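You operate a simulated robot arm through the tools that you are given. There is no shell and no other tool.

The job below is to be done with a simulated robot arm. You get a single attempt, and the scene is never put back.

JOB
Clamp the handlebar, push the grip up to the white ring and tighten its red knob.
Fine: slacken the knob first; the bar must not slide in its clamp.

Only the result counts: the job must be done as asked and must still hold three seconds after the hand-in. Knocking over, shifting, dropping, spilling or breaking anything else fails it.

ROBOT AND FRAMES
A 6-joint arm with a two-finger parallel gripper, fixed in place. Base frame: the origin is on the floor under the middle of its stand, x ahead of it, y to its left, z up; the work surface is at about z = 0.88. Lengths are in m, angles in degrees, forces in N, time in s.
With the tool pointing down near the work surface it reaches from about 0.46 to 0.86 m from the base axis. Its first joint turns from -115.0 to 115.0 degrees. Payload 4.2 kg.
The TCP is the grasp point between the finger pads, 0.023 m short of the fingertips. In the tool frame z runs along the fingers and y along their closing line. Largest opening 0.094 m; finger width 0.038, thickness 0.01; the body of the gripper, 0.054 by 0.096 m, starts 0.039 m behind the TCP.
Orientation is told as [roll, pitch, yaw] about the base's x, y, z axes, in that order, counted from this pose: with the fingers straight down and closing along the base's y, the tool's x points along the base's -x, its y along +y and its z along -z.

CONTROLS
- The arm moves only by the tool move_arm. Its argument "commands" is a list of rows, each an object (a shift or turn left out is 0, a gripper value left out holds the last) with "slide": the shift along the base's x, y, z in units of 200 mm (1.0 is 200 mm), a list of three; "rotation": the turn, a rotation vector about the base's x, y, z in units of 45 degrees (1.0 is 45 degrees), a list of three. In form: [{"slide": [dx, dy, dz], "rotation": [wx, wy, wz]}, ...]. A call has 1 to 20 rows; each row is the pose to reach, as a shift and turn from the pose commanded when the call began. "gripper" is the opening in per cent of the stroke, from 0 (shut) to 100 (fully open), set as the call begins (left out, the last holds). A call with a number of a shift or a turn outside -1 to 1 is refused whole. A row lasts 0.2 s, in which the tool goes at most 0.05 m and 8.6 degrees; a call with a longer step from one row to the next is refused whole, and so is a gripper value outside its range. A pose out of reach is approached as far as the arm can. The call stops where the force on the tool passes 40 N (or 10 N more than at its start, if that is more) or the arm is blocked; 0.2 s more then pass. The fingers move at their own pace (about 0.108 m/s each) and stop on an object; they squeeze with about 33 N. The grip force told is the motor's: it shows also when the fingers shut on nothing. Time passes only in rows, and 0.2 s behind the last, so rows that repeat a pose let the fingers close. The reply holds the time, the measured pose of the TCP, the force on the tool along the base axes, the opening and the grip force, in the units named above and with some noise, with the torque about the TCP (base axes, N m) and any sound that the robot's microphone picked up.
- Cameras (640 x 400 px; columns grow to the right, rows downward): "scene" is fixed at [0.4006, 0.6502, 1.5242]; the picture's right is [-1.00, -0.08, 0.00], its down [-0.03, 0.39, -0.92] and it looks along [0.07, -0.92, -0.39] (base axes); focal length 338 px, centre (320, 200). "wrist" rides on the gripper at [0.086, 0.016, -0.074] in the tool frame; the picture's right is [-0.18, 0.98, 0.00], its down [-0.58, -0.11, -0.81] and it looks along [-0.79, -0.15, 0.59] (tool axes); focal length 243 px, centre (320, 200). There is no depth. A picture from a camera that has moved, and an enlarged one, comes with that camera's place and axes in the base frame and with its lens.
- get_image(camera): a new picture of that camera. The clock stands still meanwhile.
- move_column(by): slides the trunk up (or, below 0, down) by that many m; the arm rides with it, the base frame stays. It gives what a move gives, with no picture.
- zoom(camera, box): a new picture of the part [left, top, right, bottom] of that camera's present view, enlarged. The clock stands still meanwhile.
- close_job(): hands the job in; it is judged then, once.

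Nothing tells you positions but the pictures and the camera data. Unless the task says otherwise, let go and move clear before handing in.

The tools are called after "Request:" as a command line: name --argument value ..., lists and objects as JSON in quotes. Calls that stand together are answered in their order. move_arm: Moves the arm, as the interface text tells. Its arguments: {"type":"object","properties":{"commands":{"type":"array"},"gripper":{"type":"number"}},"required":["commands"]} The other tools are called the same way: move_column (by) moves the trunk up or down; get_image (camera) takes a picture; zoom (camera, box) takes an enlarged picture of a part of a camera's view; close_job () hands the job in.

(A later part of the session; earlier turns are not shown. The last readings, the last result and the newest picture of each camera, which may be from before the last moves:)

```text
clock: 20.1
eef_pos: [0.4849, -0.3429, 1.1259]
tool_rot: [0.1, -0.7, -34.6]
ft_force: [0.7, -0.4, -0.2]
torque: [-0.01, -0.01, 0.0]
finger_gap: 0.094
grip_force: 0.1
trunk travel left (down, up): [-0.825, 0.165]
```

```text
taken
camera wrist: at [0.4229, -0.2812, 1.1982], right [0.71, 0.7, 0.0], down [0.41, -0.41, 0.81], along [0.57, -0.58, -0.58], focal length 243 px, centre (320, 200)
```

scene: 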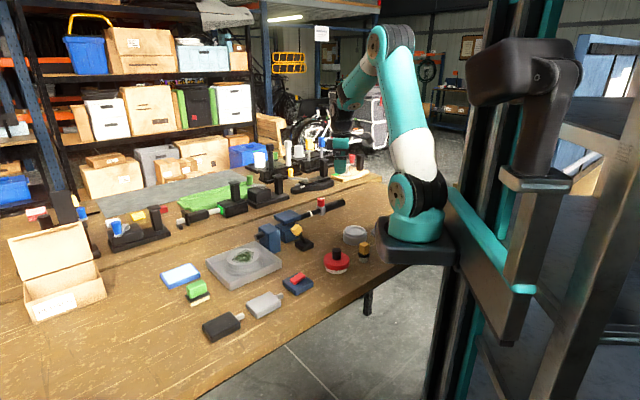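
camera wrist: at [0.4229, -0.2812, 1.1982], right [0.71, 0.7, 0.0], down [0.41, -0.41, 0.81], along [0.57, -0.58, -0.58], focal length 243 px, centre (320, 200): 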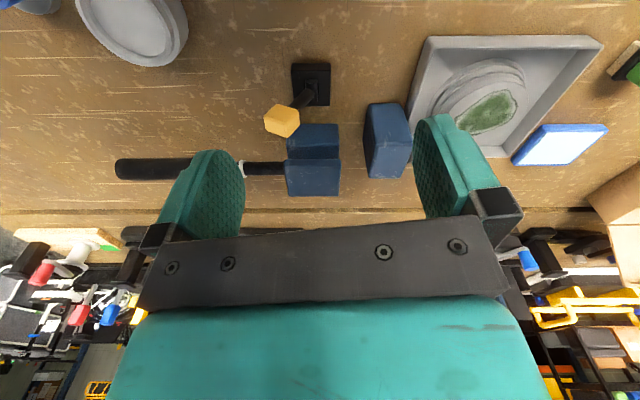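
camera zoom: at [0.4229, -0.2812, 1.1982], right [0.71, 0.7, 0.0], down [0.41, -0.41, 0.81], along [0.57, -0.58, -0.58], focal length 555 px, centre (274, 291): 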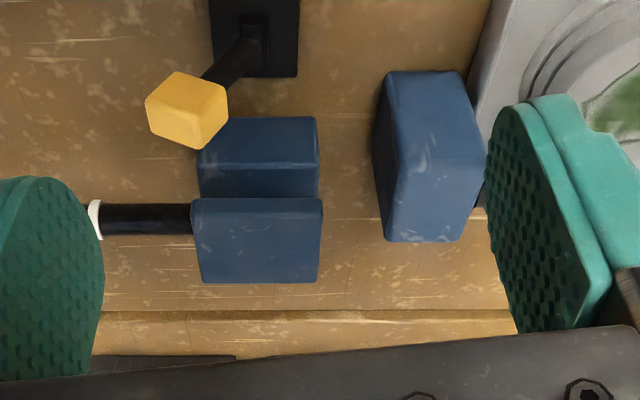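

The bar ends inside the clamp; the block with the stub beyond is separate. I zoom harder on the clamp from both cameras to see how the jaw is driven.

Request:
zoom --camera "scene" --box '[270, 205, 312, 240]'

Request:
zoom --camera "wrist" --box '[250, 90, 420, 205]'

Request:
zoom --camera "scene" --box '[250, 215, 292, 250]'

```text
11.43 times, centred on (291, 222) of scene
camera zoom: at [0.4006, 0.6502, 1.5242], right [-1.0, -0.08, 0.0], down [-0.03, 0.39, -0.92], along [0.07, -0.92, -0.39], focal length 3858 px, centre (651, -57)
```

zoom: 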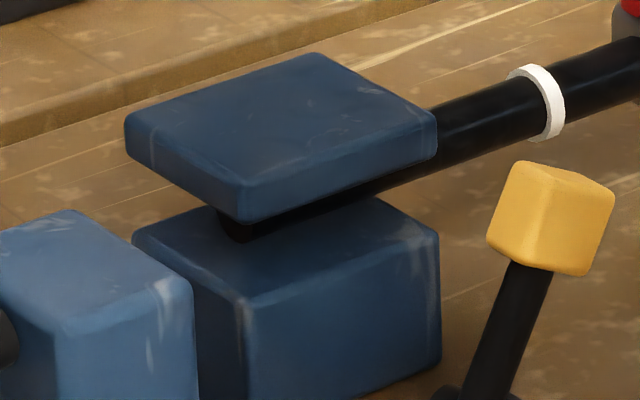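

```text
3.48 times, centred on (335, 148) of wrist
camera zoom: at [0.4229, -0.2812, 1.1982], right [0.71, 0.7, 0.0], down [0.41, -0.41, 0.81], along [0.57, -0.58, -0.58], focal length 844 px, centre (268, 383)
```

zoom: 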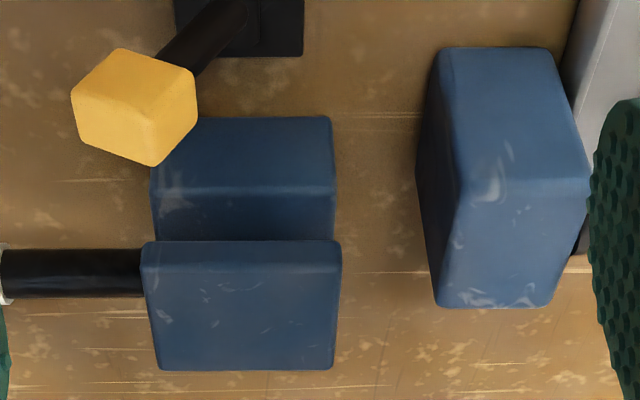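

```text
11.43 times, centred on (271, 232) of scene
camera zoom: at [0.4006, 0.6502, 1.5242], right [-1.0, -0.08, 0.0], down [-0.03, 0.39, -0.92], along [0.07, -0.92, -0.39], focal length 3858 px, centre (880, -171)
```

zoom: 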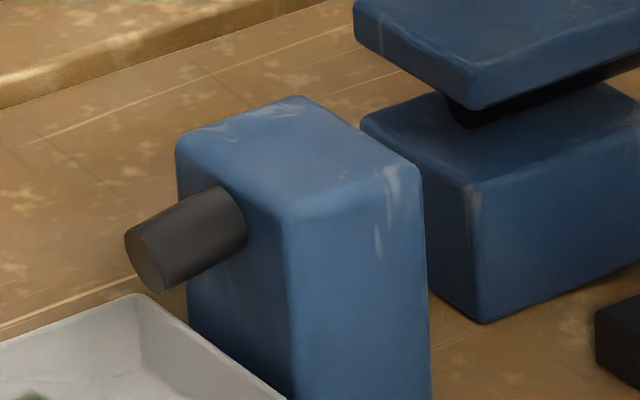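

The jaw plate seems fixed in place and the lever is what sets the clamp, now thrown fully to its other end. I move over the red knob with open fingers to inspect it closely.

Request:
move_arm --commands '[{"slide": [0.0, -0.2, 0], "rotation": [0.009, 0.013, -0.06]}, {"slide": [0.01, -0.42, 0], "rotation": [0.009, 0.013, -0.12]}, {"slide": [0.02, -0.64, 0], "rotation": [0.009, 0.013, -0.18]}, {"slide": [0.03, -0.86, 0], "rotation": [0.009, 0.013, -0.23]}, {"slide": [0.04, -1.0, 0], "rotation": [0.009, 0.013, -0.23]}]'

Request:
get_image --camera "wrist"

Request:
get_image --camera "scene"

```text
clock: 21.3
eef_pos: [0.4924, -0.5428, 1.1274]
tool_rot: [0.0, 0.1, -45.0]
ft_force: [0.4, 0.3, 0.1]
torque: [-0.02, 0.01, 0.03]
finger_gap: 0.0939
grip_force: 0.0
trunk travel left (down, up): [-0.825, 0.165]
```

```text
taken
camera wrist: at [0.4447, -0.4717, 1.1996], right [0.82, 0.57, 0.0], down [0.33, -0.49, 0.81], along [0.46, -0.67, -0.59], focal length 243 px, centre (320, 200)
```

wrist: 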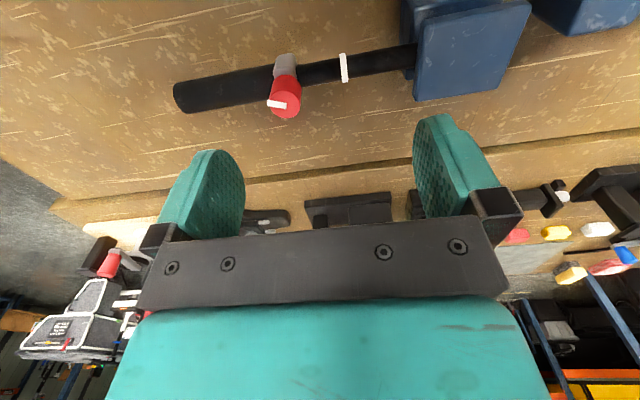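

```text
taken
```

scene: 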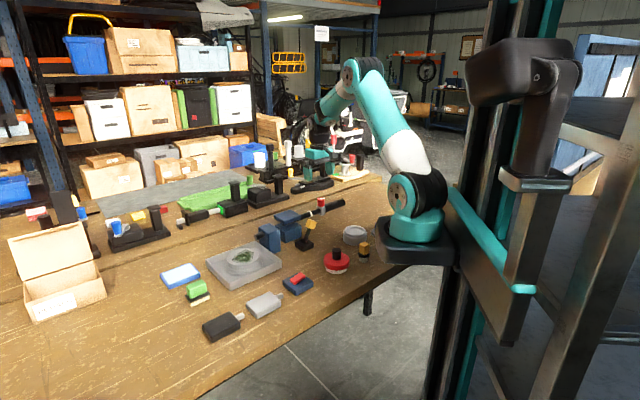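

Request:
zoom --camera "wrist" --box '[160, 30, 440, 140]'

Request:
zoom --camera "wrist" --box '[240, 40, 340, 130]'

Request:
zoom --camera "scene" --box '[300, 190, 342, 216]'

```text
2.29 times, centred on (300, 85) of wrist
camera zoom: at [0.4447, -0.4717, 1.1996], right [0.82, 0.57, 0.0], down [0.33, -0.49, 0.81], along [0.46, -0.67, -0.59], focal length 555 px, centre (366, 463)
```

zoom: 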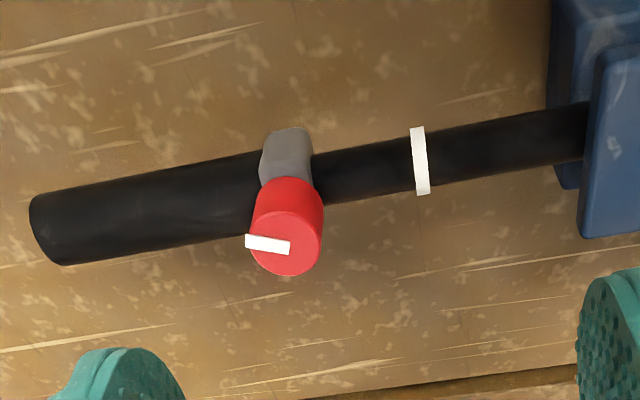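

```text
4.44 times, centred on (290, 85) of wrist
camera zoom: at [0.4447, -0.4717, 1.1996], right [0.82, 0.57, 0.0], down [0.33, -0.49, 0.81], along [0.46, -0.67, -0.59], focal length 1078 px, centre (453, 711)
```

zoom: 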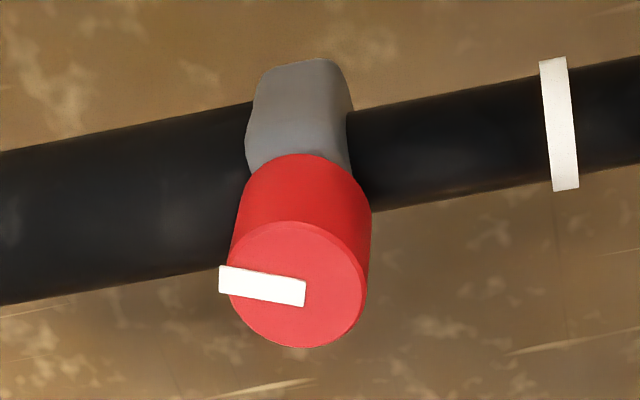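

```text
15.24 times, centred on (321, 203) of scene
camera zoom: at [0.4006, 0.6502, 1.5242], right [-1.0, -0.08, 0.0], down [-0.03, 0.39, -0.92], along [0.07, -0.92, -0.39], focal length 5144 px, centre (305, 154)
```

zoom: 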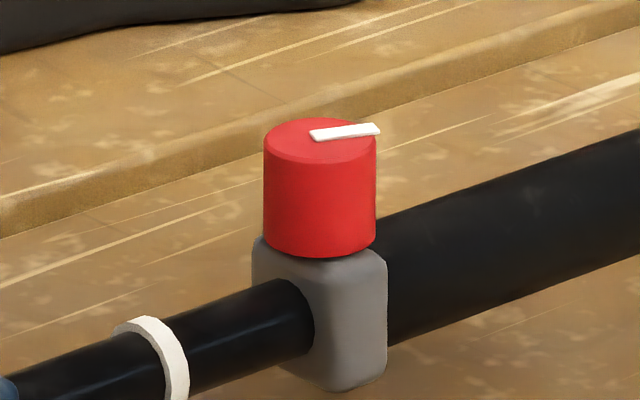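

The knob (Ø≈29 mm, 26 mm tall, top z≈0.994) sits at ≈(0.491,-0.597), pointer along the grip, about 43 mm of gap from collar to ring. I move over it with the fingers turned so they avoid the pointer and leave room to turn anticlockwise.

Request:
move_arm --commands '[{"slide": [0.0, -0.05, -0.08], "rotation": [0, 0, -0.17]}, {"slide": [0.0, -0.1, -0.16], "rotation": [0, 0, -0.34]}, {"slide": [0.0, -0.15, -0.24], "rotation": [0, 0, -0.51]}, {"slide": [0.0, -0.2, -0.32], "rotation": [0, 0, -0.68]}, {"slide": [-0.007, -0.25, -0.36], "rotation": [0, 0, -0.85]}, {"slide": [-0.007, -0.271, -0.38], "rotation": [0, 0, -1.0]}]'

Request:
get_image --camera "wrist"

Request:
zoom --camera "scene" --box '[285, 175, 355, 225]'

```text
clock: 22.7
eef_pos: [0.4924, -0.5975, 1.0512]
tool_rot: [0.1, 0.0, -90.1]
ft_force: [-0.4, 0.1, -0.3]
torque: [0.04, -0.03, 0.0]
finger_gap: 0.0941
grip_force: 0.1
trunk travel left (down, up): [-0.825, 0.165]
```

```text
taken
camera wrist: at [0.5095, -0.5124, 1.1236], right [0.98, -0.19, 0.0], down [-0.11, -0.58, 0.81], along [-0.15, -0.79, -0.59], focal length 243 px, centre (320, 200)
```

wrist: 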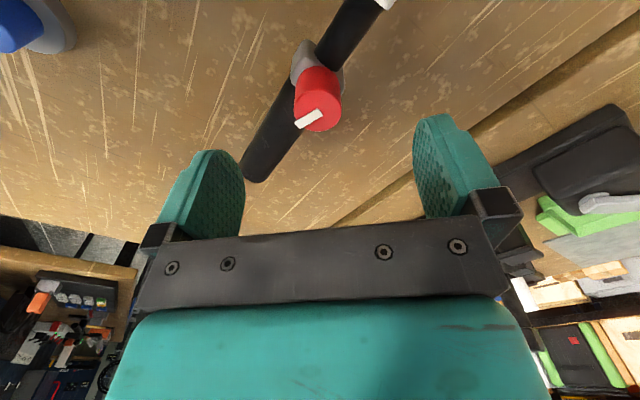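

```text
8.00 times, centred on (320, 200) of scene
camera zoom: at [0.4006, 0.6502, 1.5242], right [-1.0, -0.08, 0.0], down [-0.03, 0.39, -0.92], along [0.07, -0.92, -0.39], focal length 2701 px, centre (320, 200)
```

zoom: 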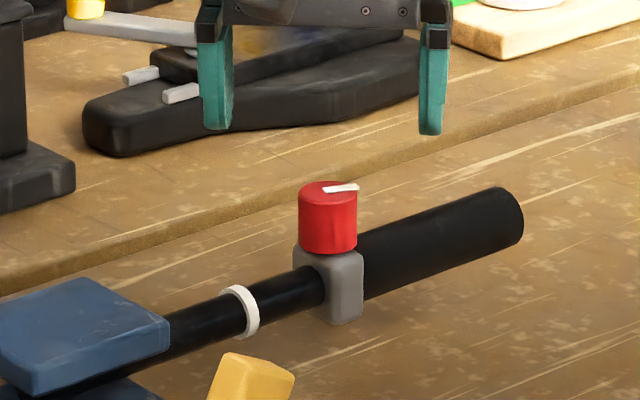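

The knob is centred under the tool (≈(0.492,-0.598)). I descend so the tips stay a few mm above the collar, then check.

Request:
move_arm --commands '[{"slide": [-0.002, -0.003, -0.14]}, {"slide": [-0.002, -0.003, -0.275]}]'

Request:
get_image --camera "wrist"

Request:
zoom --camera "scene" --box '[285, 175, 355, 225]'

```text
clock: 23.3
eef_pos: [0.4917, -0.5994, 0.997]
tool_rot: [0.0, 0.1, -90.0]
ft_force: [0.0, 0.5, 0.4]
torque: [0.01, -0.02, -0.04]
finger_gap: 0.0941
grip_force: 0.0
trunk travel left (down, up): [-0.825, 0.165]
```

```text
taken
camera wrist: at [0.5082, -0.5143, 1.0686], right [0.98, -0.18, 0.0], down [-0.11, -0.58, 0.81], along [-0.15, -0.79, -0.59], focal length 243 px, centre (320, 200)
```

wrist: 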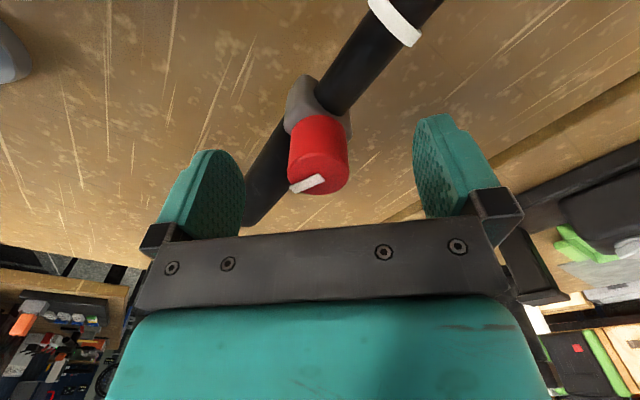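

```text
8.00 times, centred on (320, 200) of scene
camera zoom: at [0.4006, 0.6502, 1.5242], right [-1.0, -0.08, 0.0], down [-0.03, 0.39, -0.92], along [0.07, -0.92, -0.39], focal length 2701 px, centre (320, 200)
```

zoom: 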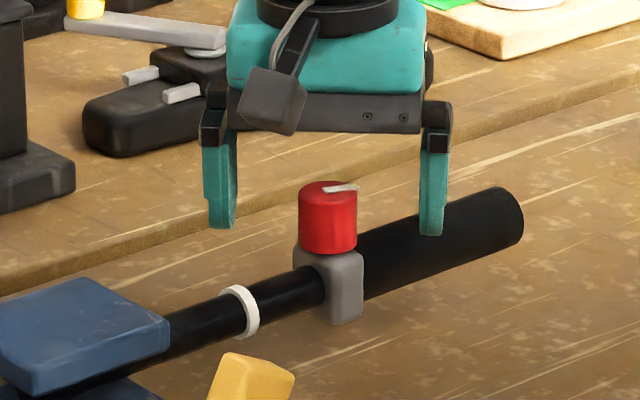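

The knob is centred between the fingers with tips a few mm above the collar. I close on it.

Request:
move_arm --commands '[{"slide": [0, 0, -0.01]}, {"slide": [0, 0, -0.01]}, {"slide": [0, 0, -0.01]}, {"slide": [0, 0, -0.01]}]' --gripper 0

Request:
get_image --camera "wrist"

Request:
zoom --camera "scene" --box '[285, 175, 355, 225]'

```text
clock: 24.3
eef_pos: [0.4923, -0.5986, 0.9937]
tool_rot: [0.0, 0.1, -90.0]
ft_force: [-4.7, 4.8, -1.4]
torque: [-0.36, 0.1, 0.01]
finger_gap: 0.0281
grip_force: 44.8
trunk travel left (down, up): [-0.825, 0.165]
```

```text
taken
camera wrist: at [0.5085, -0.5138, 1.0662], right [0.98, -0.18, 0.0], down [-0.11, -0.58, 0.81], along [-0.15, -0.79, -0.59], focal length 243 px, centre (320, 200)
```

wrist: 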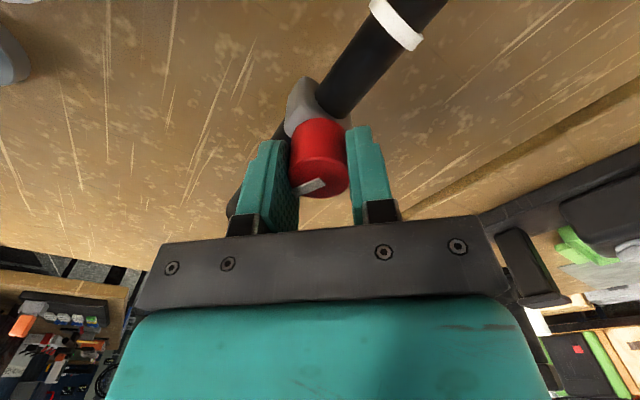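

```text
8.00 times, centred on (320, 200) of scene
camera zoom: at [0.4006, 0.6502, 1.5242], right [-1.0, -0.08, 0.0], down [-0.03, 0.39, -0.92], along [0.07, -0.92, -0.39], focal length 2701 px, centre (320, 200)
```

zoom: 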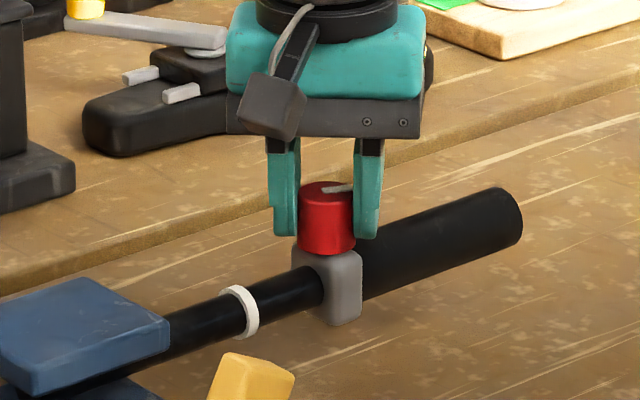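

Grasp is good (28 mm). I compare ring and collar positions with the earlier close-up to see if anything moved along the bar.

Request:
zoom --camera "scene" --box '[300, 190, 342, 216]'

Request:
zoom --camera "scene" --box '[295, 190, 350, 225]'

Request:
zoom --camera "scene" --box '[270, 205, 312, 240]'

```text
15.24 times, centred on (321, 203) of scene
camera zoom: at [0.4006, 0.6502, 1.5242], right [-1.0, -0.08, 0.0], down [-0.03, 0.39, -0.92], along [0.07, -0.92, -0.39], focal length 5144 px, centre (305, 154)
```

zoom: 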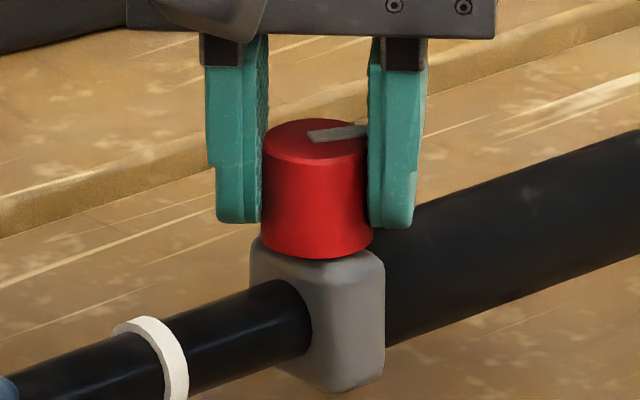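

```text
11.43 times, centred on (322, 208) of scene
camera zoom: at [0.4006, 0.6502, 1.5242], right [-1.0, -0.08, 0.0], down [-0.03, 0.39, -0.92], along [0.07, -0.92, -0.39], focal length 3858 px, centre (291, 114)
```

zoom: 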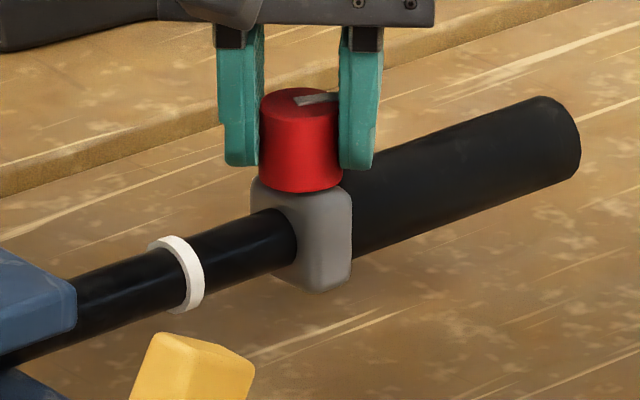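

```text
11.43 times, centred on (291, 222) of scene
camera zoom: at [0.4006, 0.6502, 1.5242], right [-1.0, -0.08, 0.0], down [-0.03, 0.39, -0.92], along [0.07, -0.92, -0.39], focal length 3858 px, centre (651, -57)
```

zoom: 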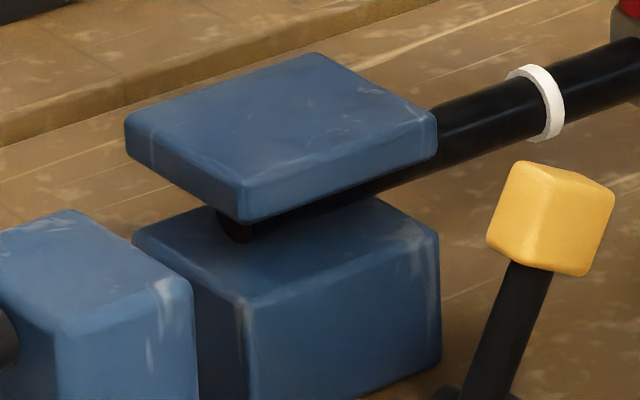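

Ring and clamp are unchanged (any collar shift is under 1 mm). I now turn the knob anticlockwise in small steps, watching the torque.

Request:
move_arm --commands '[{"rotation": [0, 0, 0.12]}, {"rotation": [0, 0, 0.28]}, {"rotation": [0, 0, 0.44]}, {"rotation": [0, 0, 0.6]}]'

Request:
zoom --camera "scene" --box '[300, 190, 342, 216]'

```text
clock: 25.3
eef_pos: [0.4915, -0.5986, 0.9948]
tool_rot: [0.1, 0.0, -62.8]
ft_force: [-4.5, 3.9, 0.0]
torque: [0.83, 0.39, 0.01]
finger_gap: 0.0284
grip_force: 44.5
trunk travel left (down, up): [-0.825, 0.165]
```

```text
15.24 times, centred on (321, 203) of scene
camera zoom: at [0.4006, 0.6502, 1.5242], right [-1.0, -0.08, 0.0], down [-0.03, 0.39, -0.92], along [0.07, -0.92, -0.39], focal length 5144 px, centre (305, 154)
```

zoom: 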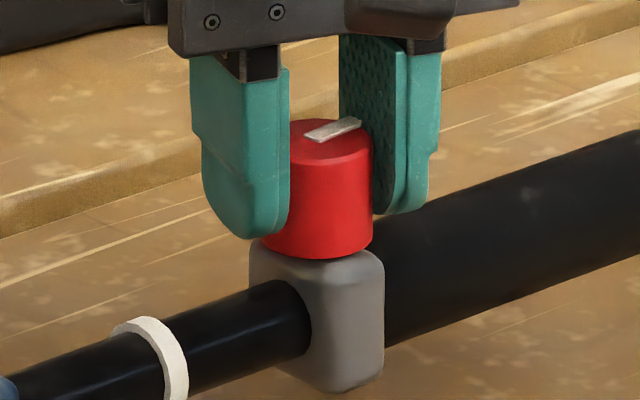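

The knob turns with the hand, almost no resistance. I continue anticlockwise.

Request:
move_arm --commands '[{"rotation": [0, 0, 0.16]}, {"rotation": [0, 0, 0.33]}, {"rotation": [0, 0, 0.5]}, {"rotation": [0, 0, 0.67]}, {"rotation": [0, 0, 0.84]}, {"rotation": [0, 0, 1.0]}]'

Request:
move_arm --commands '[{"rotation": [0, 0, 0.16]}, {"rotation": [0, 0, 0.33]}, {"rotation": [0, 0, 0.5]}, {"rotation": [0, 0, 0.67]}, {"rotation": [0, 0, 0.84]}, {"rotation": [0, 0, 1.0]}]'

Request:
zoom --camera "scene" --box '[300, 190, 342, 216]'

```text
clock: 26.7
eef_pos: [0.4923, -0.5977, 0.9937]
tool_rot: [0.0, 0.0, -17.8]
ft_force: [-2.3, 7.0, 5.4]
torque: [0.36, 0.6, -0.01]
finger_gap: 0.0285
grip_force: 45.1
trunk travel left (down, up): [-0.825, 0.165]
```

```text
clock: 28.1
eef_pos: [0.4919, -0.5975, 0.9942]
tool_rot: [0.1, 0.1, 27.2]
ft_force: [-4.2, 10.7, 5.8]
torque: [0.54, -0.59, 0.01]
finger_gap: 0.0281
grip_force: 44.7
trunk travel left (down, up): [-0.825, 0.165]
```

```text
15.24 times, centred on (321, 203) of scene
camera zoom: at [0.4006, 0.6502, 1.5242], right [-1.0, -0.08, 0.0], down [-0.03, 0.39, -0.92], along [0.07, -0.92, -0.39], focal length 5144 px, centre (305, 154)
```

zoom: 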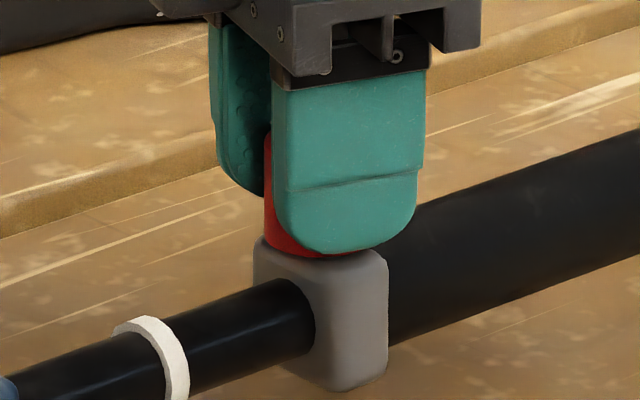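

Still turning freely at 117° of turn, nothing else has moved. I continue further anticlockwise looking for a stop.

Request:
move_arm --commands '[{"slide": [-0.004, 0.004, 0.0], "rotation": [0, 0, 0.16]}, {"slide": [-0.004, 0.004, 0.0], "rotation": [0, 0, 0.33]}, {"slide": [-0.004, 0.004, 0.0], "rotation": [0, 0, 0.5]}, {"slide": [-0.004, 0.004, 0.0], "rotation": [0, 0, 0.67]}, {"slide": [-0.004, 0.004, 0.0], "rotation": [0, 0, 0.84]}, {"slide": [-0.004, 0.004, 0.0], "rotation": [0, 0, 1.0]}]'

Request:
zoom --camera "scene" --box '[300, 190, 342, 216]'

Request:
get_image --camera "wrist"

```text
clock: 29.5
eef_pos: [0.4912, -0.5981, 0.9929]
tool_rot: [0.1, -0.1, 72.2]
ft_force: [-2.2, 13.4, -0.9]
torque: [-0.37, 0.43, -0.01]
finger_gap: 0.028
grip_force: 45.0
trunk travel left (down, up): [-0.825, 0.165]
```

```text
15.24 times, centred on (321, 203) of scene
camera zoom: at [0.4006, 0.6502, 1.5242], right [-1.0, -0.08, 0.0], down [-0.03, 0.39, -0.92], along [0.07, -0.92, -0.39], focal length 5144 px, centre (305, 154)
```

zoom: 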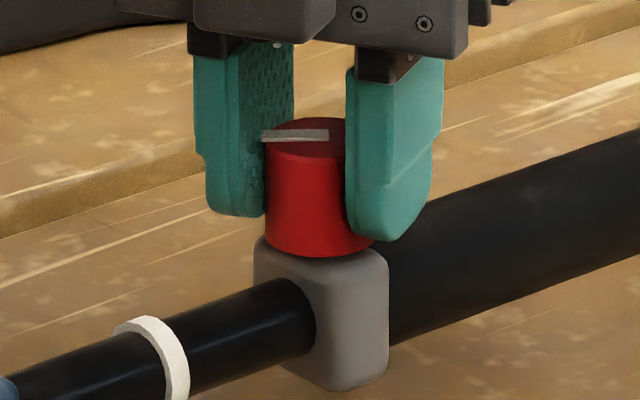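

```text
taken
camera wrist: at [0.4499, -0.676, 1.0661], right [-0.88, 0.48, 0.0], down [0.28, 0.52, 0.81], along [0.38, 0.71, -0.59], focal length 243 px, centre (320, 200)
```

wrist: 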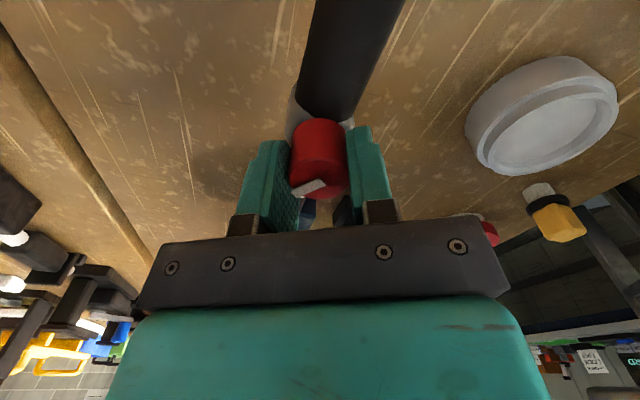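

The knob has turned 162° without slipping in the fingers. I test with a few mm of push along the bar toward the ring to see if the grip now slides.

Request:
move_arm --commands '[{"slide": [0.005, 0.005, 0]}, {"slide": [0.01, 0.01, 0]}, {"slide": [0.014, 0.014, 0]}]'

Request:
zoom --camera "scene" --box '[300, 190, 342, 216]'

```text
clock: 30.3
eef_pos: [0.4926, -0.5949, 0.9931]
tool_rot: [0.1, -0.1, 72.0]
ft_force: [-13.6, 11.5, 0.5]
torque: [-0.34, -0.02, -0.05]
finger_gap: 0.0282
grip_force: 45.1
trunk travel left (down, up): [-0.825, 0.165]
```

```text
15.24 times, centred on (321, 203) of scene
camera zoom: at [0.4006, 0.6502, 1.5242], right [-1.0, -0.08, 0.0], down [-0.03, 0.39, -0.92], along [0.07, -0.92, -0.39], focal length 5144 px, centre (305, 154)
```

zoom: 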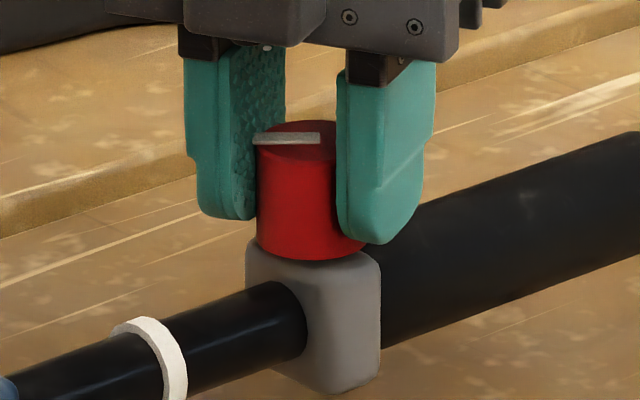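

The grip slides easily now and the ring stays put, so the clamp holds. I relieve the sideways load a little and slide the grip most of the way to the ring.

Request:
move_arm --commands '[{"slide": [-0.007, 0.007, 0]}, {"slide": [0.014, 0.028, 0]}, {"slide": [0.035, 0.049, 0]}, {"slide": [0.056, 0.07, 0]}, {"slide": [0.078, 0.091, 0]}]'

Request:
zoom --camera "scene" --box '[290, 190, 346, 225]'

```text
clock: 31.5
eef_pos: [0.5104, -0.5777, 0.994]
tool_rot: [-0.1, 0.1, 72.2]
ft_force: [-1.2, -2.1, 3.6]
torque: [-0.91, 0.18, -0.01]
finger_gap: 0.0284
grip_force: 45.1
trunk travel left (down, up): [-0.825, 0.165]
```

```text
11.43 times, centred on (318, 208) of scene
camera zoom: at [0.4006, 0.6502, 1.5242], right [-1.0, -0.08, 0.0], down [-0.03, 0.39, -0.92], along [0.07, -0.92, -0.39], focal length 3858 px, centre (343, 114)
```

zoom: 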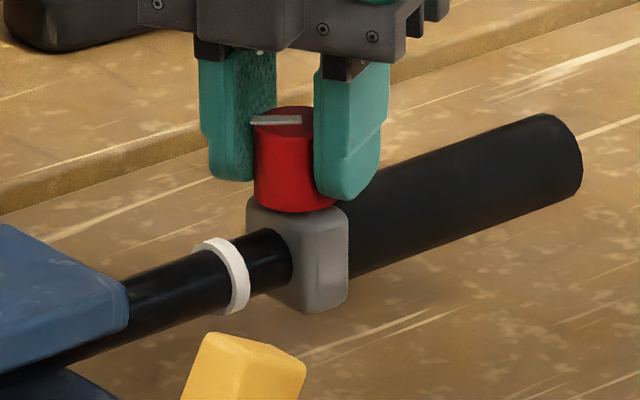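

The grip moved about 25 mm; I check with the same framing as before whether the ring itself stayed put.

Request:
zoom --camera "scene" --box '[295, 190, 350, 225]'

Request:
zoom --camera "scene" --box '[270, 205, 312, 240]'

```text
11.43 times, centred on (322, 208) of scene
camera zoom: at [0.4006, 0.6502, 1.5242], right [-1.0, -0.08, 0.0], down [-0.03, 0.39, -0.92], along [0.07, -0.92, -0.39], focal length 3858 px, centre (291, 114)
```

zoom: 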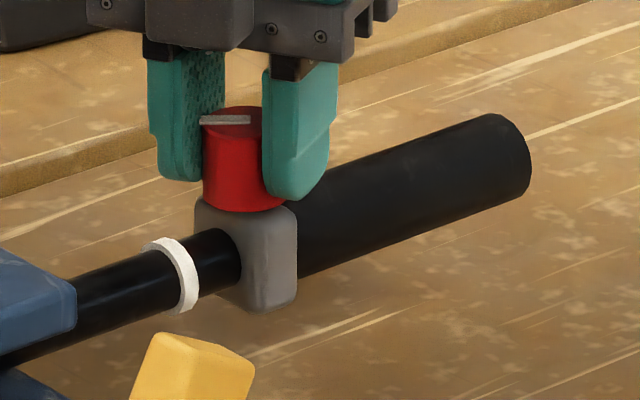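

```text
11.43 times, centred on (291, 222) of scene
camera zoom: at [0.4006, 0.6502, 1.5242], right [-1.0, -0.08, 0.0], down [-0.03, 0.39, -0.92], along [0.07, -0.92, -0.39], focal length 3858 px, centre (651, -57)
```

zoom: 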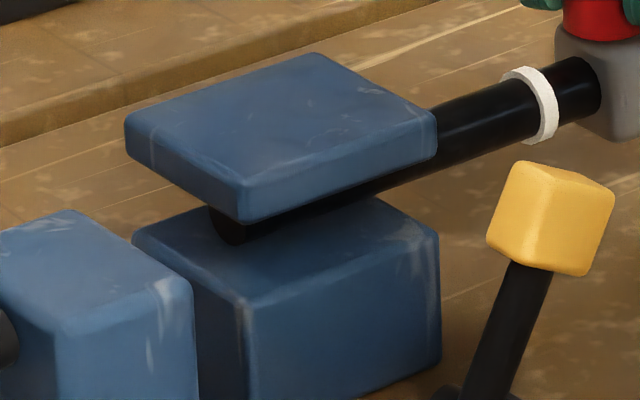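

The ring looks a couple of mm shifted. I re-take the highest-magnification framing to measure that.

Request:
zoom --camera "scene" --box '[300, 190, 342, 216]'

Request:
zoom --camera "scene" --box '[250, 205, 320, 255]'

Request:
get_image --camera "wrist"

```text
15.24 times, centred on (321, 203) of scene
camera zoom: at [0.4006, 0.6502, 1.5242], right [-1.0, -0.08, 0.0], down [-0.03, 0.39, -0.92], along [0.07, -0.92, -0.39], focal length 5144 px, centre (305, 154)
```

zoom: 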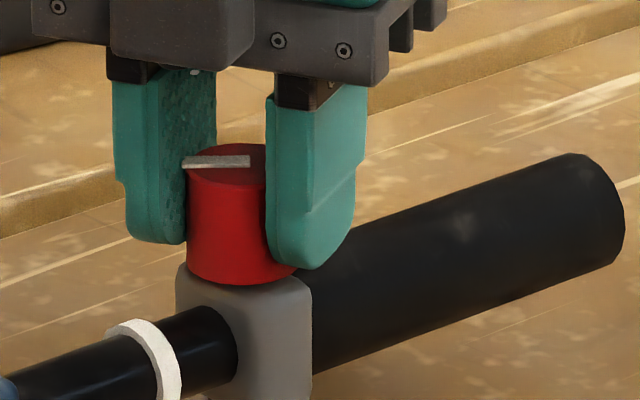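

```text
8.00 times, centred on (285, 230) of scene
camera zoom: at [0.4006, 0.6502, 1.5242], right [-1.0, -0.08, 0.0], down [-0.03, 0.39, -0.92], along [0.07, -0.92, -0.39], focal length 2701 px, centre (600, -40)
```

zoom: 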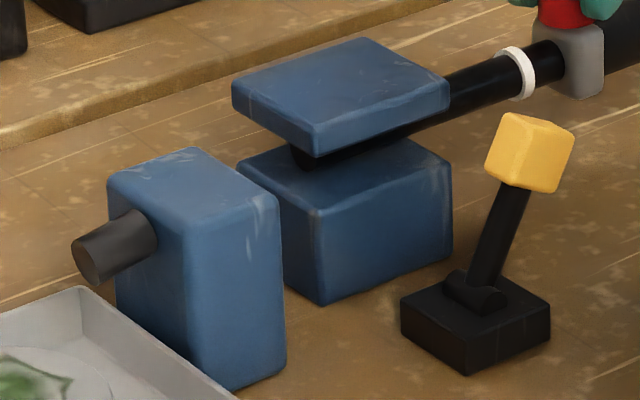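

```text
taken
camera wrist: at [0.4687, -0.6565, 1.0662], right [-0.88, 0.48, 0.0], down [0.28, 0.52, 0.81], along [0.39, 0.71, -0.59], focal length 243 px, centre (320, 200)
```

wrist: 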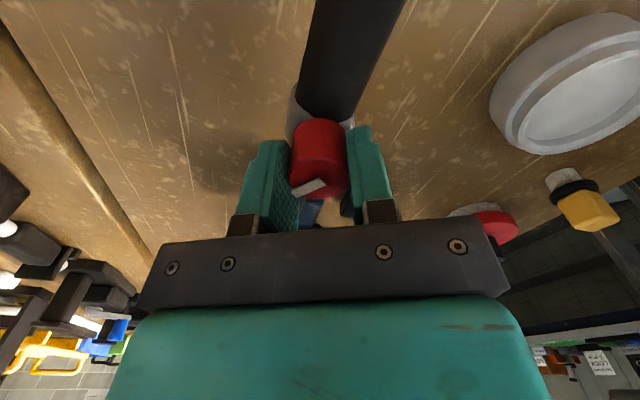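

The bar crept about 2.7 mm during that faster slide, probably because of the side load. I continue much more slowly with the side load now relieved, and check the ring again.

Request:
move_arm --commands '[{"slide": [0.0036, 0.0035, 0]}, {"slide": [0.0071, 0.007, 0]}, {"slide": [0.0107, 0.0105, 0]}, {"slide": [0.0142, 0.014, 0]}, {"slide": [0.0178, 0.0176, 0]}, {"slide": [0.0214, 0.021, 0]}]'

Request:
zoom --camera "scene" --box '[300, 190, 342, 216]'

```text
clock: 32.9
eef_pos: [0.5153, -0.5734, 0.9943]
tool_rot: [-0.2, 0.1, 72.2]
ft_force: [8.2, -8.8, 14.6]
torque: [0.25, -0.12, -0.01]
finger_gap: 0.0285
grip_force: 45.1
trunk travel left (down, up): [-0.825, 0.165]
```

```text
15.24 times, centred on (321, 203) of scene
camera zoom: at [0.4006, 0.6502, 1.5242], right [-1.0, -0.08, 0.0], down [-0.03, 0.39, -0.92], along [0.07, -0.92, -0.39], focal length 5144 px, centre (305, 154)
```

zoom: 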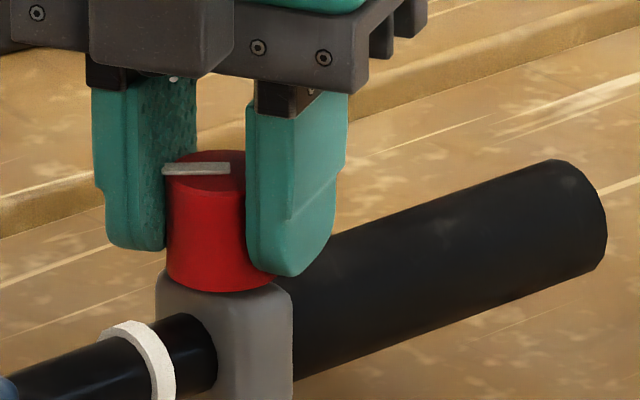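

The ring crept again, so holding the knob is loading the bar. I let go of the knob to remove all side loads and then re-check.

Request:
move_arm --commands '[{"slide": [0, 0, 0]}, {"slide": [0, 0, 0]}, {"slide": [0, 0, 0.1]}, {"slide": [0, 0, 0.25]}, {"slide": [0, 0, 0.4]}]' --gripper 100

Request:
zoom --camera "scene" --box '[300, 190, 342, 216]'

Request:
zoom --camera "scene" --box '[270, 205, 312, 240]'

Request:
get_image --camera "wrist"

```text
clock: 34.1
eef_pos: [0.5126, -0.5733, 1.0702]
tool_rot: [0.1, -0.1, 72.0]
ft_force: [-0.6, -0.7, -0.6]
torque: [0.0, -0.01, 0.0]
finger_gap: 0.0941
grip_force: 0.1
trunk travel left (down, up): [-0.825, 0.165]
```

```text
15.24 times, centred on (321, 203) of scene
camera zoom: at [0.4006, 0.6502, 1.5242], right [-1.0, -0.08, 0.0], down [-0.03, 0.39, -0.92], along [0.07, -0.92, -0.39], focal length 5144 px, centre (305, 154)
```

zoom: 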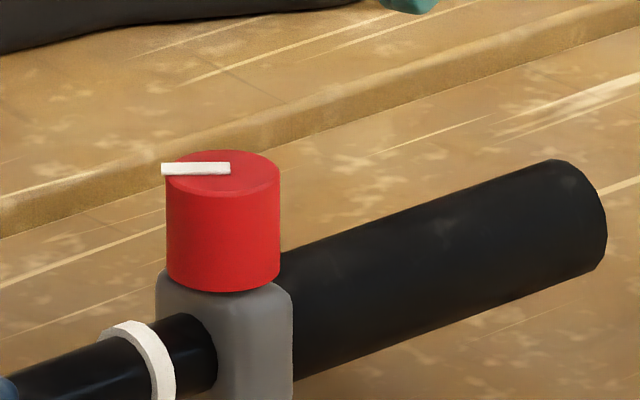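

```text
11.43 times, centred on (291, 222) of scene
camera zoom: at [0.4006, 0.6502, 1.5242], right [-1.0, -0.08, 0.0], down [-0.03, 0.39, -0.92], along [0.07, -0.92, -0.39], focal length 3858 px, centre (651, -57)
```

zoom: 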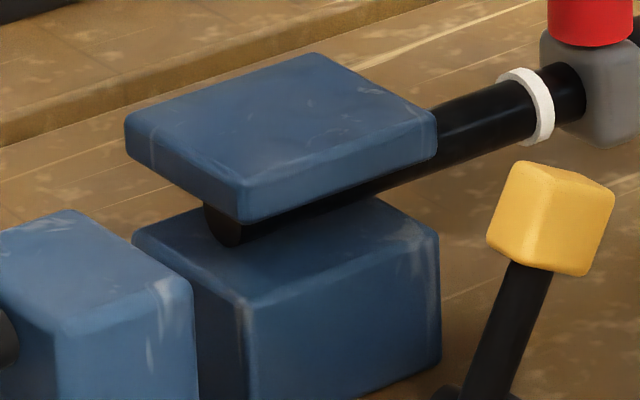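

```text
taken
camera wrist: at [0.472, -0.6516, 1.1439], right [-0.88, 0.48, 0.0], down [0.28, 0.52, 0.81], along [0.39, 0.71, -0.59], focal length 243 px, centre (320, 200)
```

wrist: 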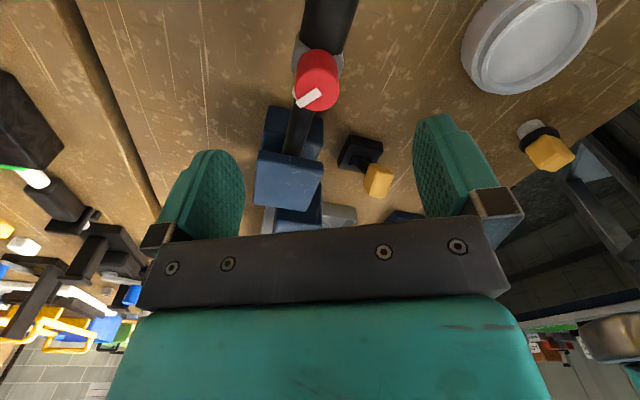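

The bar has crept about 5 mm inward in total and stays there. I will grasp the bare bar between ring and clamp to bring it back and to feel how firmly the clamp really holds it.

Request:
move_arm --commands '[{"slide": [0.05, 0.05, 0.1], "rotation": [0, 0, -0.15]}, {"slide": [0.11, 0.1, 0.1], "rotation": [0, 0, -0.3]}, {"slide": [0.17, 0.15, 0.1], "rotation": [0, 0, -0.45]}, {"slide": [0.228, 0.207, 0.1], "rotation": [0, 0, -0.6]}, {"slide": [0.228, 0.207, 0.0], "rotation": [0, 0, -0.6]}]' --gripper 55

Request:
get_image --camera "wrist"

Request:
zoom --camera "scene" --box '[270, 175, 340, 225]'

```text
clock: 35.3
eef_pos: [0.5604, -0.5295, 1.0742]
tool_rot: [-0.1, 0.0, 45.0]
ft_force: [0.0, 0.7, -0.3]
torque: [0.0, -0.01, 0.01]
finger_gap: 0.0517
grip_force: 0.1
trunk travel left (down, up): [-0.825, 0.165]
```

```text
taken
camera wrist: at [0.4875, -0.5806, 1.1459], right [-0.56, 0.83, 0.0], down [0.49, 0.33, 0.81], along [0.67, 0.46, -0.59], focal length 243 px, centre (320, 200)
```

wrist: 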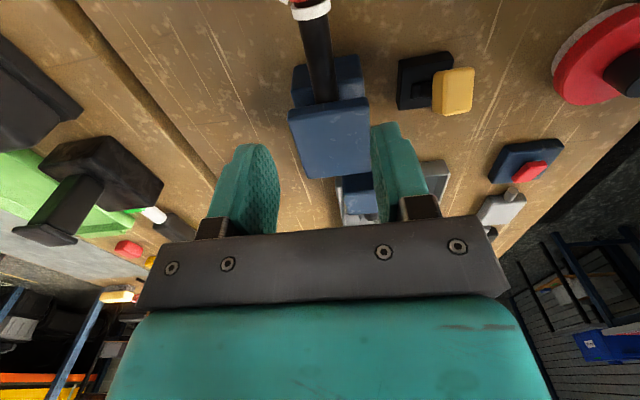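

```text
8.00 times, centred on (305, 200) of scene
camera zoom: at [0.4006, 0.6502, 1.5242], right [-1.0, -0.08, 0.0], down [-0.03, 0.39, -0.92], along [0.07, -0.92, -0.39], focal length 2701 px, centre (440, 200)
```

zoom: 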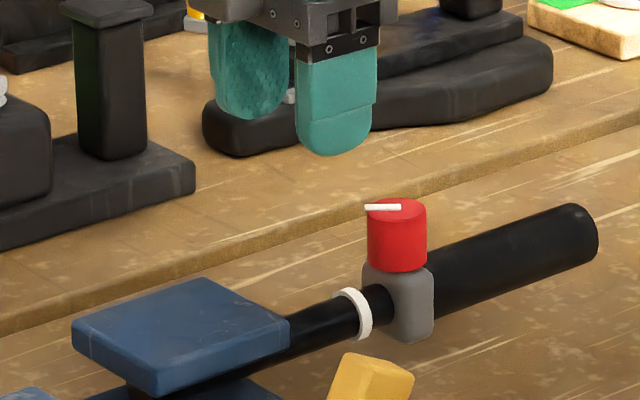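

The segment between ring and clamp is about 50 mm long and lies under the tool. I descend astride the bar, checking clearance before closing.

Request:
move_arm --commands '[{"slide": [-0.026, -0.03, -0.1]}, {"slide": [-0.026, -0.03, -0.25]}, {"slide": [-0.026, -0.03, -0.38]}]'

Request:
get_image --camera "wrist"

Request:
zoom --camera "scene" --box '[270, 175, 340, 225]'

```text
clock: 36.1
eef_pos: [0.5553, -0.5364, 0.9971]
tool_rot: [0.1, 0.0, 45.0]
ft_force: [0.2, -0.6, 0.2]
torque: [-0.03, -0.02, -0.04]
finger_gap: 0.0515
grip_force: 0.1
trunk travel left (down, up): [-0.825, 0.165]
```

```text
taken
camera wrist: at [0.4833, -0.5874, 1.0702], right [-0.57, 0.82, 0.0], down [0.49, 0.33, 0.81], along [0.67, 0.46, -0.59], focal length 243 px, centre (320, 200)
```

wrist: 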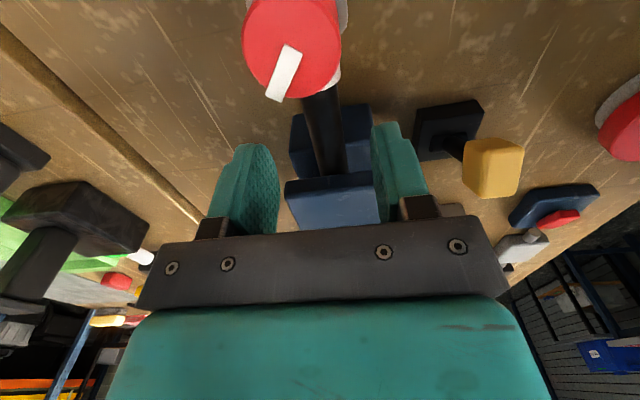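

```text
8.00 times, centred on (305, 200) of scene
camera zoom: at [0.4006, 0.6502, 1.5242], right [-1.0, -0.08, 0.0], down [-0.03, 0.39, -0.92], along [0.07, -0.92, -0.39], focal length 2701 px, centre (440, 200)
```

zoom: 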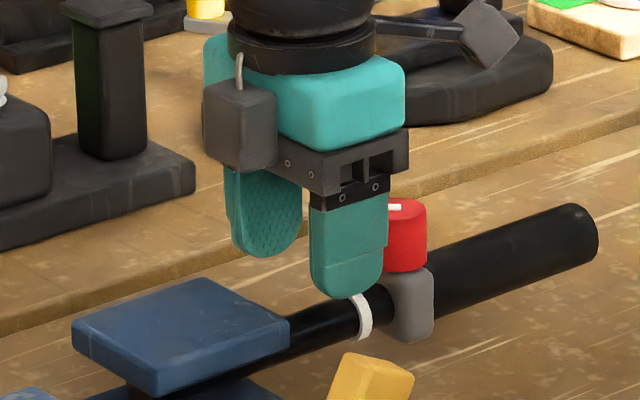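

The ring is only a few mm from the finger edge, so I shift 3 mm toward the clamp while descending the rest, then check.

Request:
move_arm --commands '[{"slide": [0.012, 0.012, 0]}, {"slide": [0.012, 0.012, -0.12]}, {"slide": [0.012, 0.012, -0.235]}]'

Request:
zoom --camera "wrist" --box '[200, 60, 440, 230]'

Request:
zoom --camera "scene" --box '[270, 185, 340, 235]'

```text
clock: 36.9
eef_pos: [0.5574, -0.5336, 0.9518]
tool_rot: [0.1, 0.1, 45.1]
ft_force: [0.3, 0.7, 0.6]
torque: [0.02, -0.03, -0.03]
finger_gap: 0.0517
grip_force: 0.1
trunk travel left (down, up): [-0.825, 0.165]
```

```text
2.35 times, centred on (320, 145) of wrist
camera zoom: at [0.4854, -0.5853, 1.0234], right [-0.57, 0.82, 0.0], down [0.49, 0.33, 0.81], along [0.67, 0.46, -0.59], focal length 571 px, centre (320, 329)
```

zoom: 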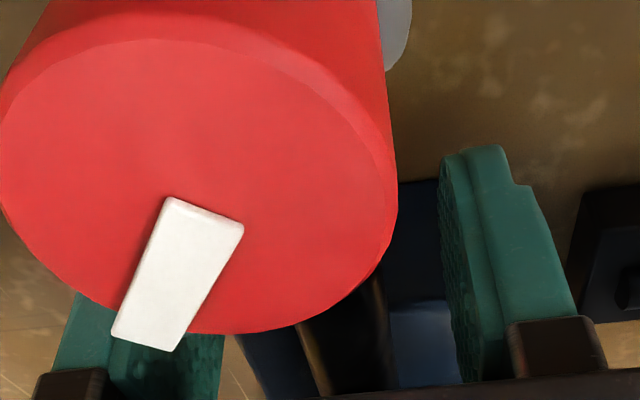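

```text
8.00 times, centred on (305, 210) of scene
camera zoom: at [0.4006, 0.6502, 1.5242], right [-1.0, -0.08, 0.0], down [-0.03, 0.39, -0.92], along [0.07, -0.92, -0.39], focal length 2701 px, centre (440, 120)
```

zoom: 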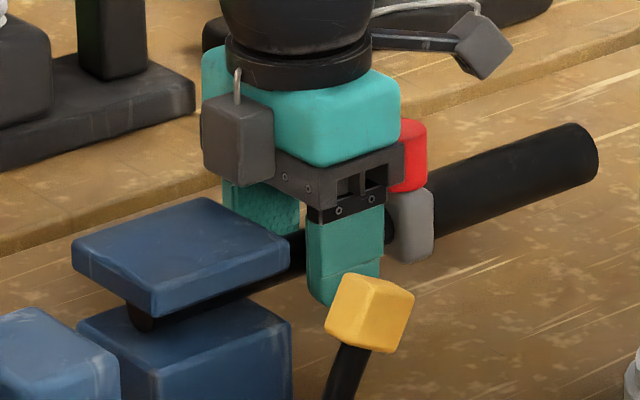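

Fingers straddle the bar with clearance to ring, plate and knob. I close on the bar.

Request:
move_arm --commands '[{"slide": [-0.0035, 0.0035, 0]}, {"slide": [-0.0035, 0.0035, 0]}, {"slide": [-0.0035, 0.0035, 0]}, {"slide": [-0.0035, 0.0035, 0]}]' --gripper 0

```text
clock: 37.9
eef_pos: [0.5542, -0.5333, 0.9513]
tool_rot: [0.1, 0.0, 44.9]
ft_force: [-3.4, 4.2, -5.3]
torque: [0.08, 0.0, -0.1]
finger_gap: 0.0217
grip_force: 44.5
trunk travel left (down, up): [-0.825, 0.165]
```

Bar grasped (Ø21.7 mm). I pull it very gently 2 mm back (outward) and read the axial force.

Request:
move_arm --commands '[{"slide": [-0.0036, -0.0035, 0]}, {"slide": [-0.0071, -0.007, 0]}, {"slide": [-0.0071, -0.007, 0]}]'

Request:
zoom --camera "scene" --box '[270, 205, 312, 240]'

```text
clock: 38.7
eef_pos: [0.5541, -0.5341, 0.9519]
tool_rot: [0.0, -0.1, 45.1]
ft_force: [-3.8, 14.6, -3.1]
torque: [-0.42, 0.46, -0.19]
finger_gap: 0.0218
grip_force: 45.2
trunk travel left (down, up): [-0.825, 0.165]
```

```text
11.43 times, centred on (291, 222) of scene
camera zoom: at [0.4006, 0.6502, 1.5242], right [-1.0, -0.08, 0.0], down [-0.03, 0.39, -0.92], along [0.07, -0.92, -0.39], focal length 3858 px, centre (651, -57)
```

zoom: 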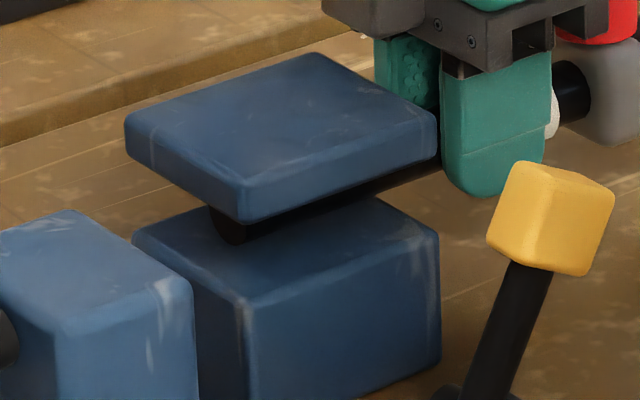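

The bar followed about 2 mm back at roughly 8 N axial force. I continue pulling it back slowly toward its original position, watching the force.

Request:
move_arm --commands '[{"slide": [-0.006, -0.001, 0]}, {"slide": [-0.0095, -0.0045, 0]}, {"slide": [-0.0095, -0.0045, 0]}]'

Request:
zoom --camera "scene" --box '[270, 205, 312, 240]'

Request:
zoom --camera "scene" --box '[300, 190, 342, 216]'

```text
clock: 39.5
eef_pos: [0.553, -0.5354, 0.9506]
tool_rot: [0.1, -0.1, 45.0]
ft_force: [-2.9, 12.4, -5.6]
torque: [0.73, -0.59, 0.01]
finger_gap: 0.0216
grip_force: 44.7
trunk travel left (down, up): [-0.825, 0.165]
```

```text
11.43 times, centred on (291, 222) of scene
camera zoom: at [0.4006, 0.6502, 1.5242], right [-1.0, -0.08, 0.0], down [-0.03, 0.39, -0.92], along [0.07, -0.92, -0.39], focal length 3858 px, centre (651, -57)
```

zoom: 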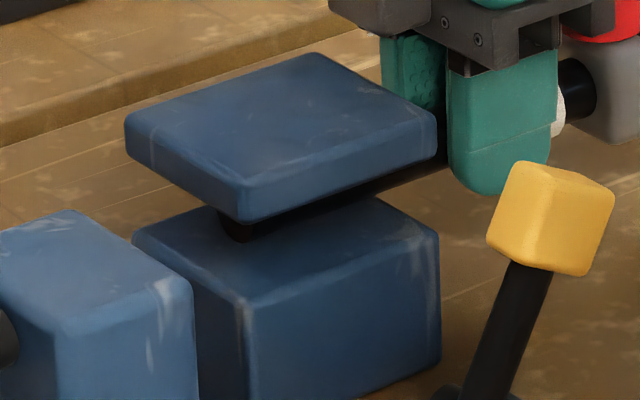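

```text
15.24 times, centred on (321, 203) of scene
camera zoom: at [0.4006, 0.6502, 1.5242], right [-1.0, -0.08, 0.0], down [-0.03, 0.39, -0.92], along [0.07, -0.92, -0.39], focal length 5144 px, centre (305, 154)
```

zoom: 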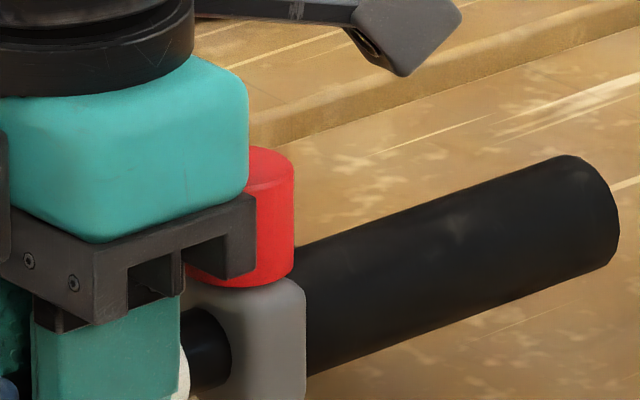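

The bar is back at its starting position; it slides at only about 7 N, which seems weak for a closed clamp. I release it and will test the lever's other end position for comparison.

Request:
move_arm --commands '[{"slide": [0, 0, 0]}, {"slide": [0, 0, 0]}, {"slide": [0, 0, 0.15]}, {"slide": [0, 0, 0.35]}, {"slide": [0, 0, 0.55]}]' --gripper 55

Request:
zoom --camera "scene" --box '[270, 205, 312, 240]'

Request:
zoom --camera "scene" --box '[300, 190, 342, 216]'

```text
clock: 40.7
eef_pos: [0.5525, -0.5365, 1.0608]
tool_rot: [0.0, -0.1, 45.0]
ft_force: [0.9, -0.2, -0.5]
torque: [0.01, 0.0, 0.0]
finger_gap: 0.052
grip_force: 0.0
trunk travel left (down, up): [-0.825, 0.165]
```

```text
11.43 times, centred on (291, 222) of scene
camera zoom: at [0.4006, 0.6502, 1.5242], right [-1.0, -0.08, 0.0], down [-0.03, 0.39, -0.92], along [0.07, -0.92, -0.39], focal length 3858 px, centre (651, -57)
```

zoom: 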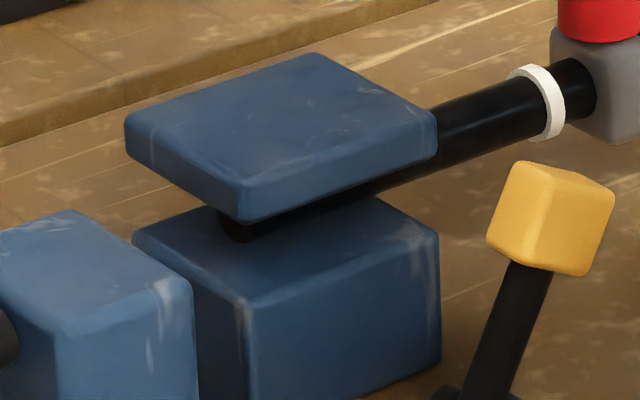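

```text
15.24 times, centred on (321, 203) of scene
camera zoom: at [0.4006, 0.6502, 1.5242], right [-1.0, -0.08, 0.0], down [-0.03, 0.39, -0.92], along [0.07, -0.92, -0.39], focal length 5144 px, centre (305, 154)
```

zoom: 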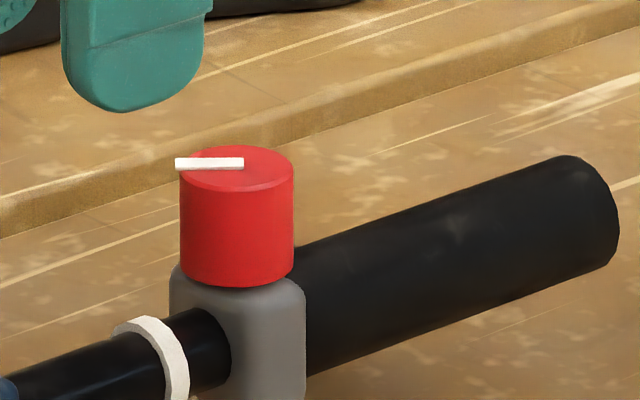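

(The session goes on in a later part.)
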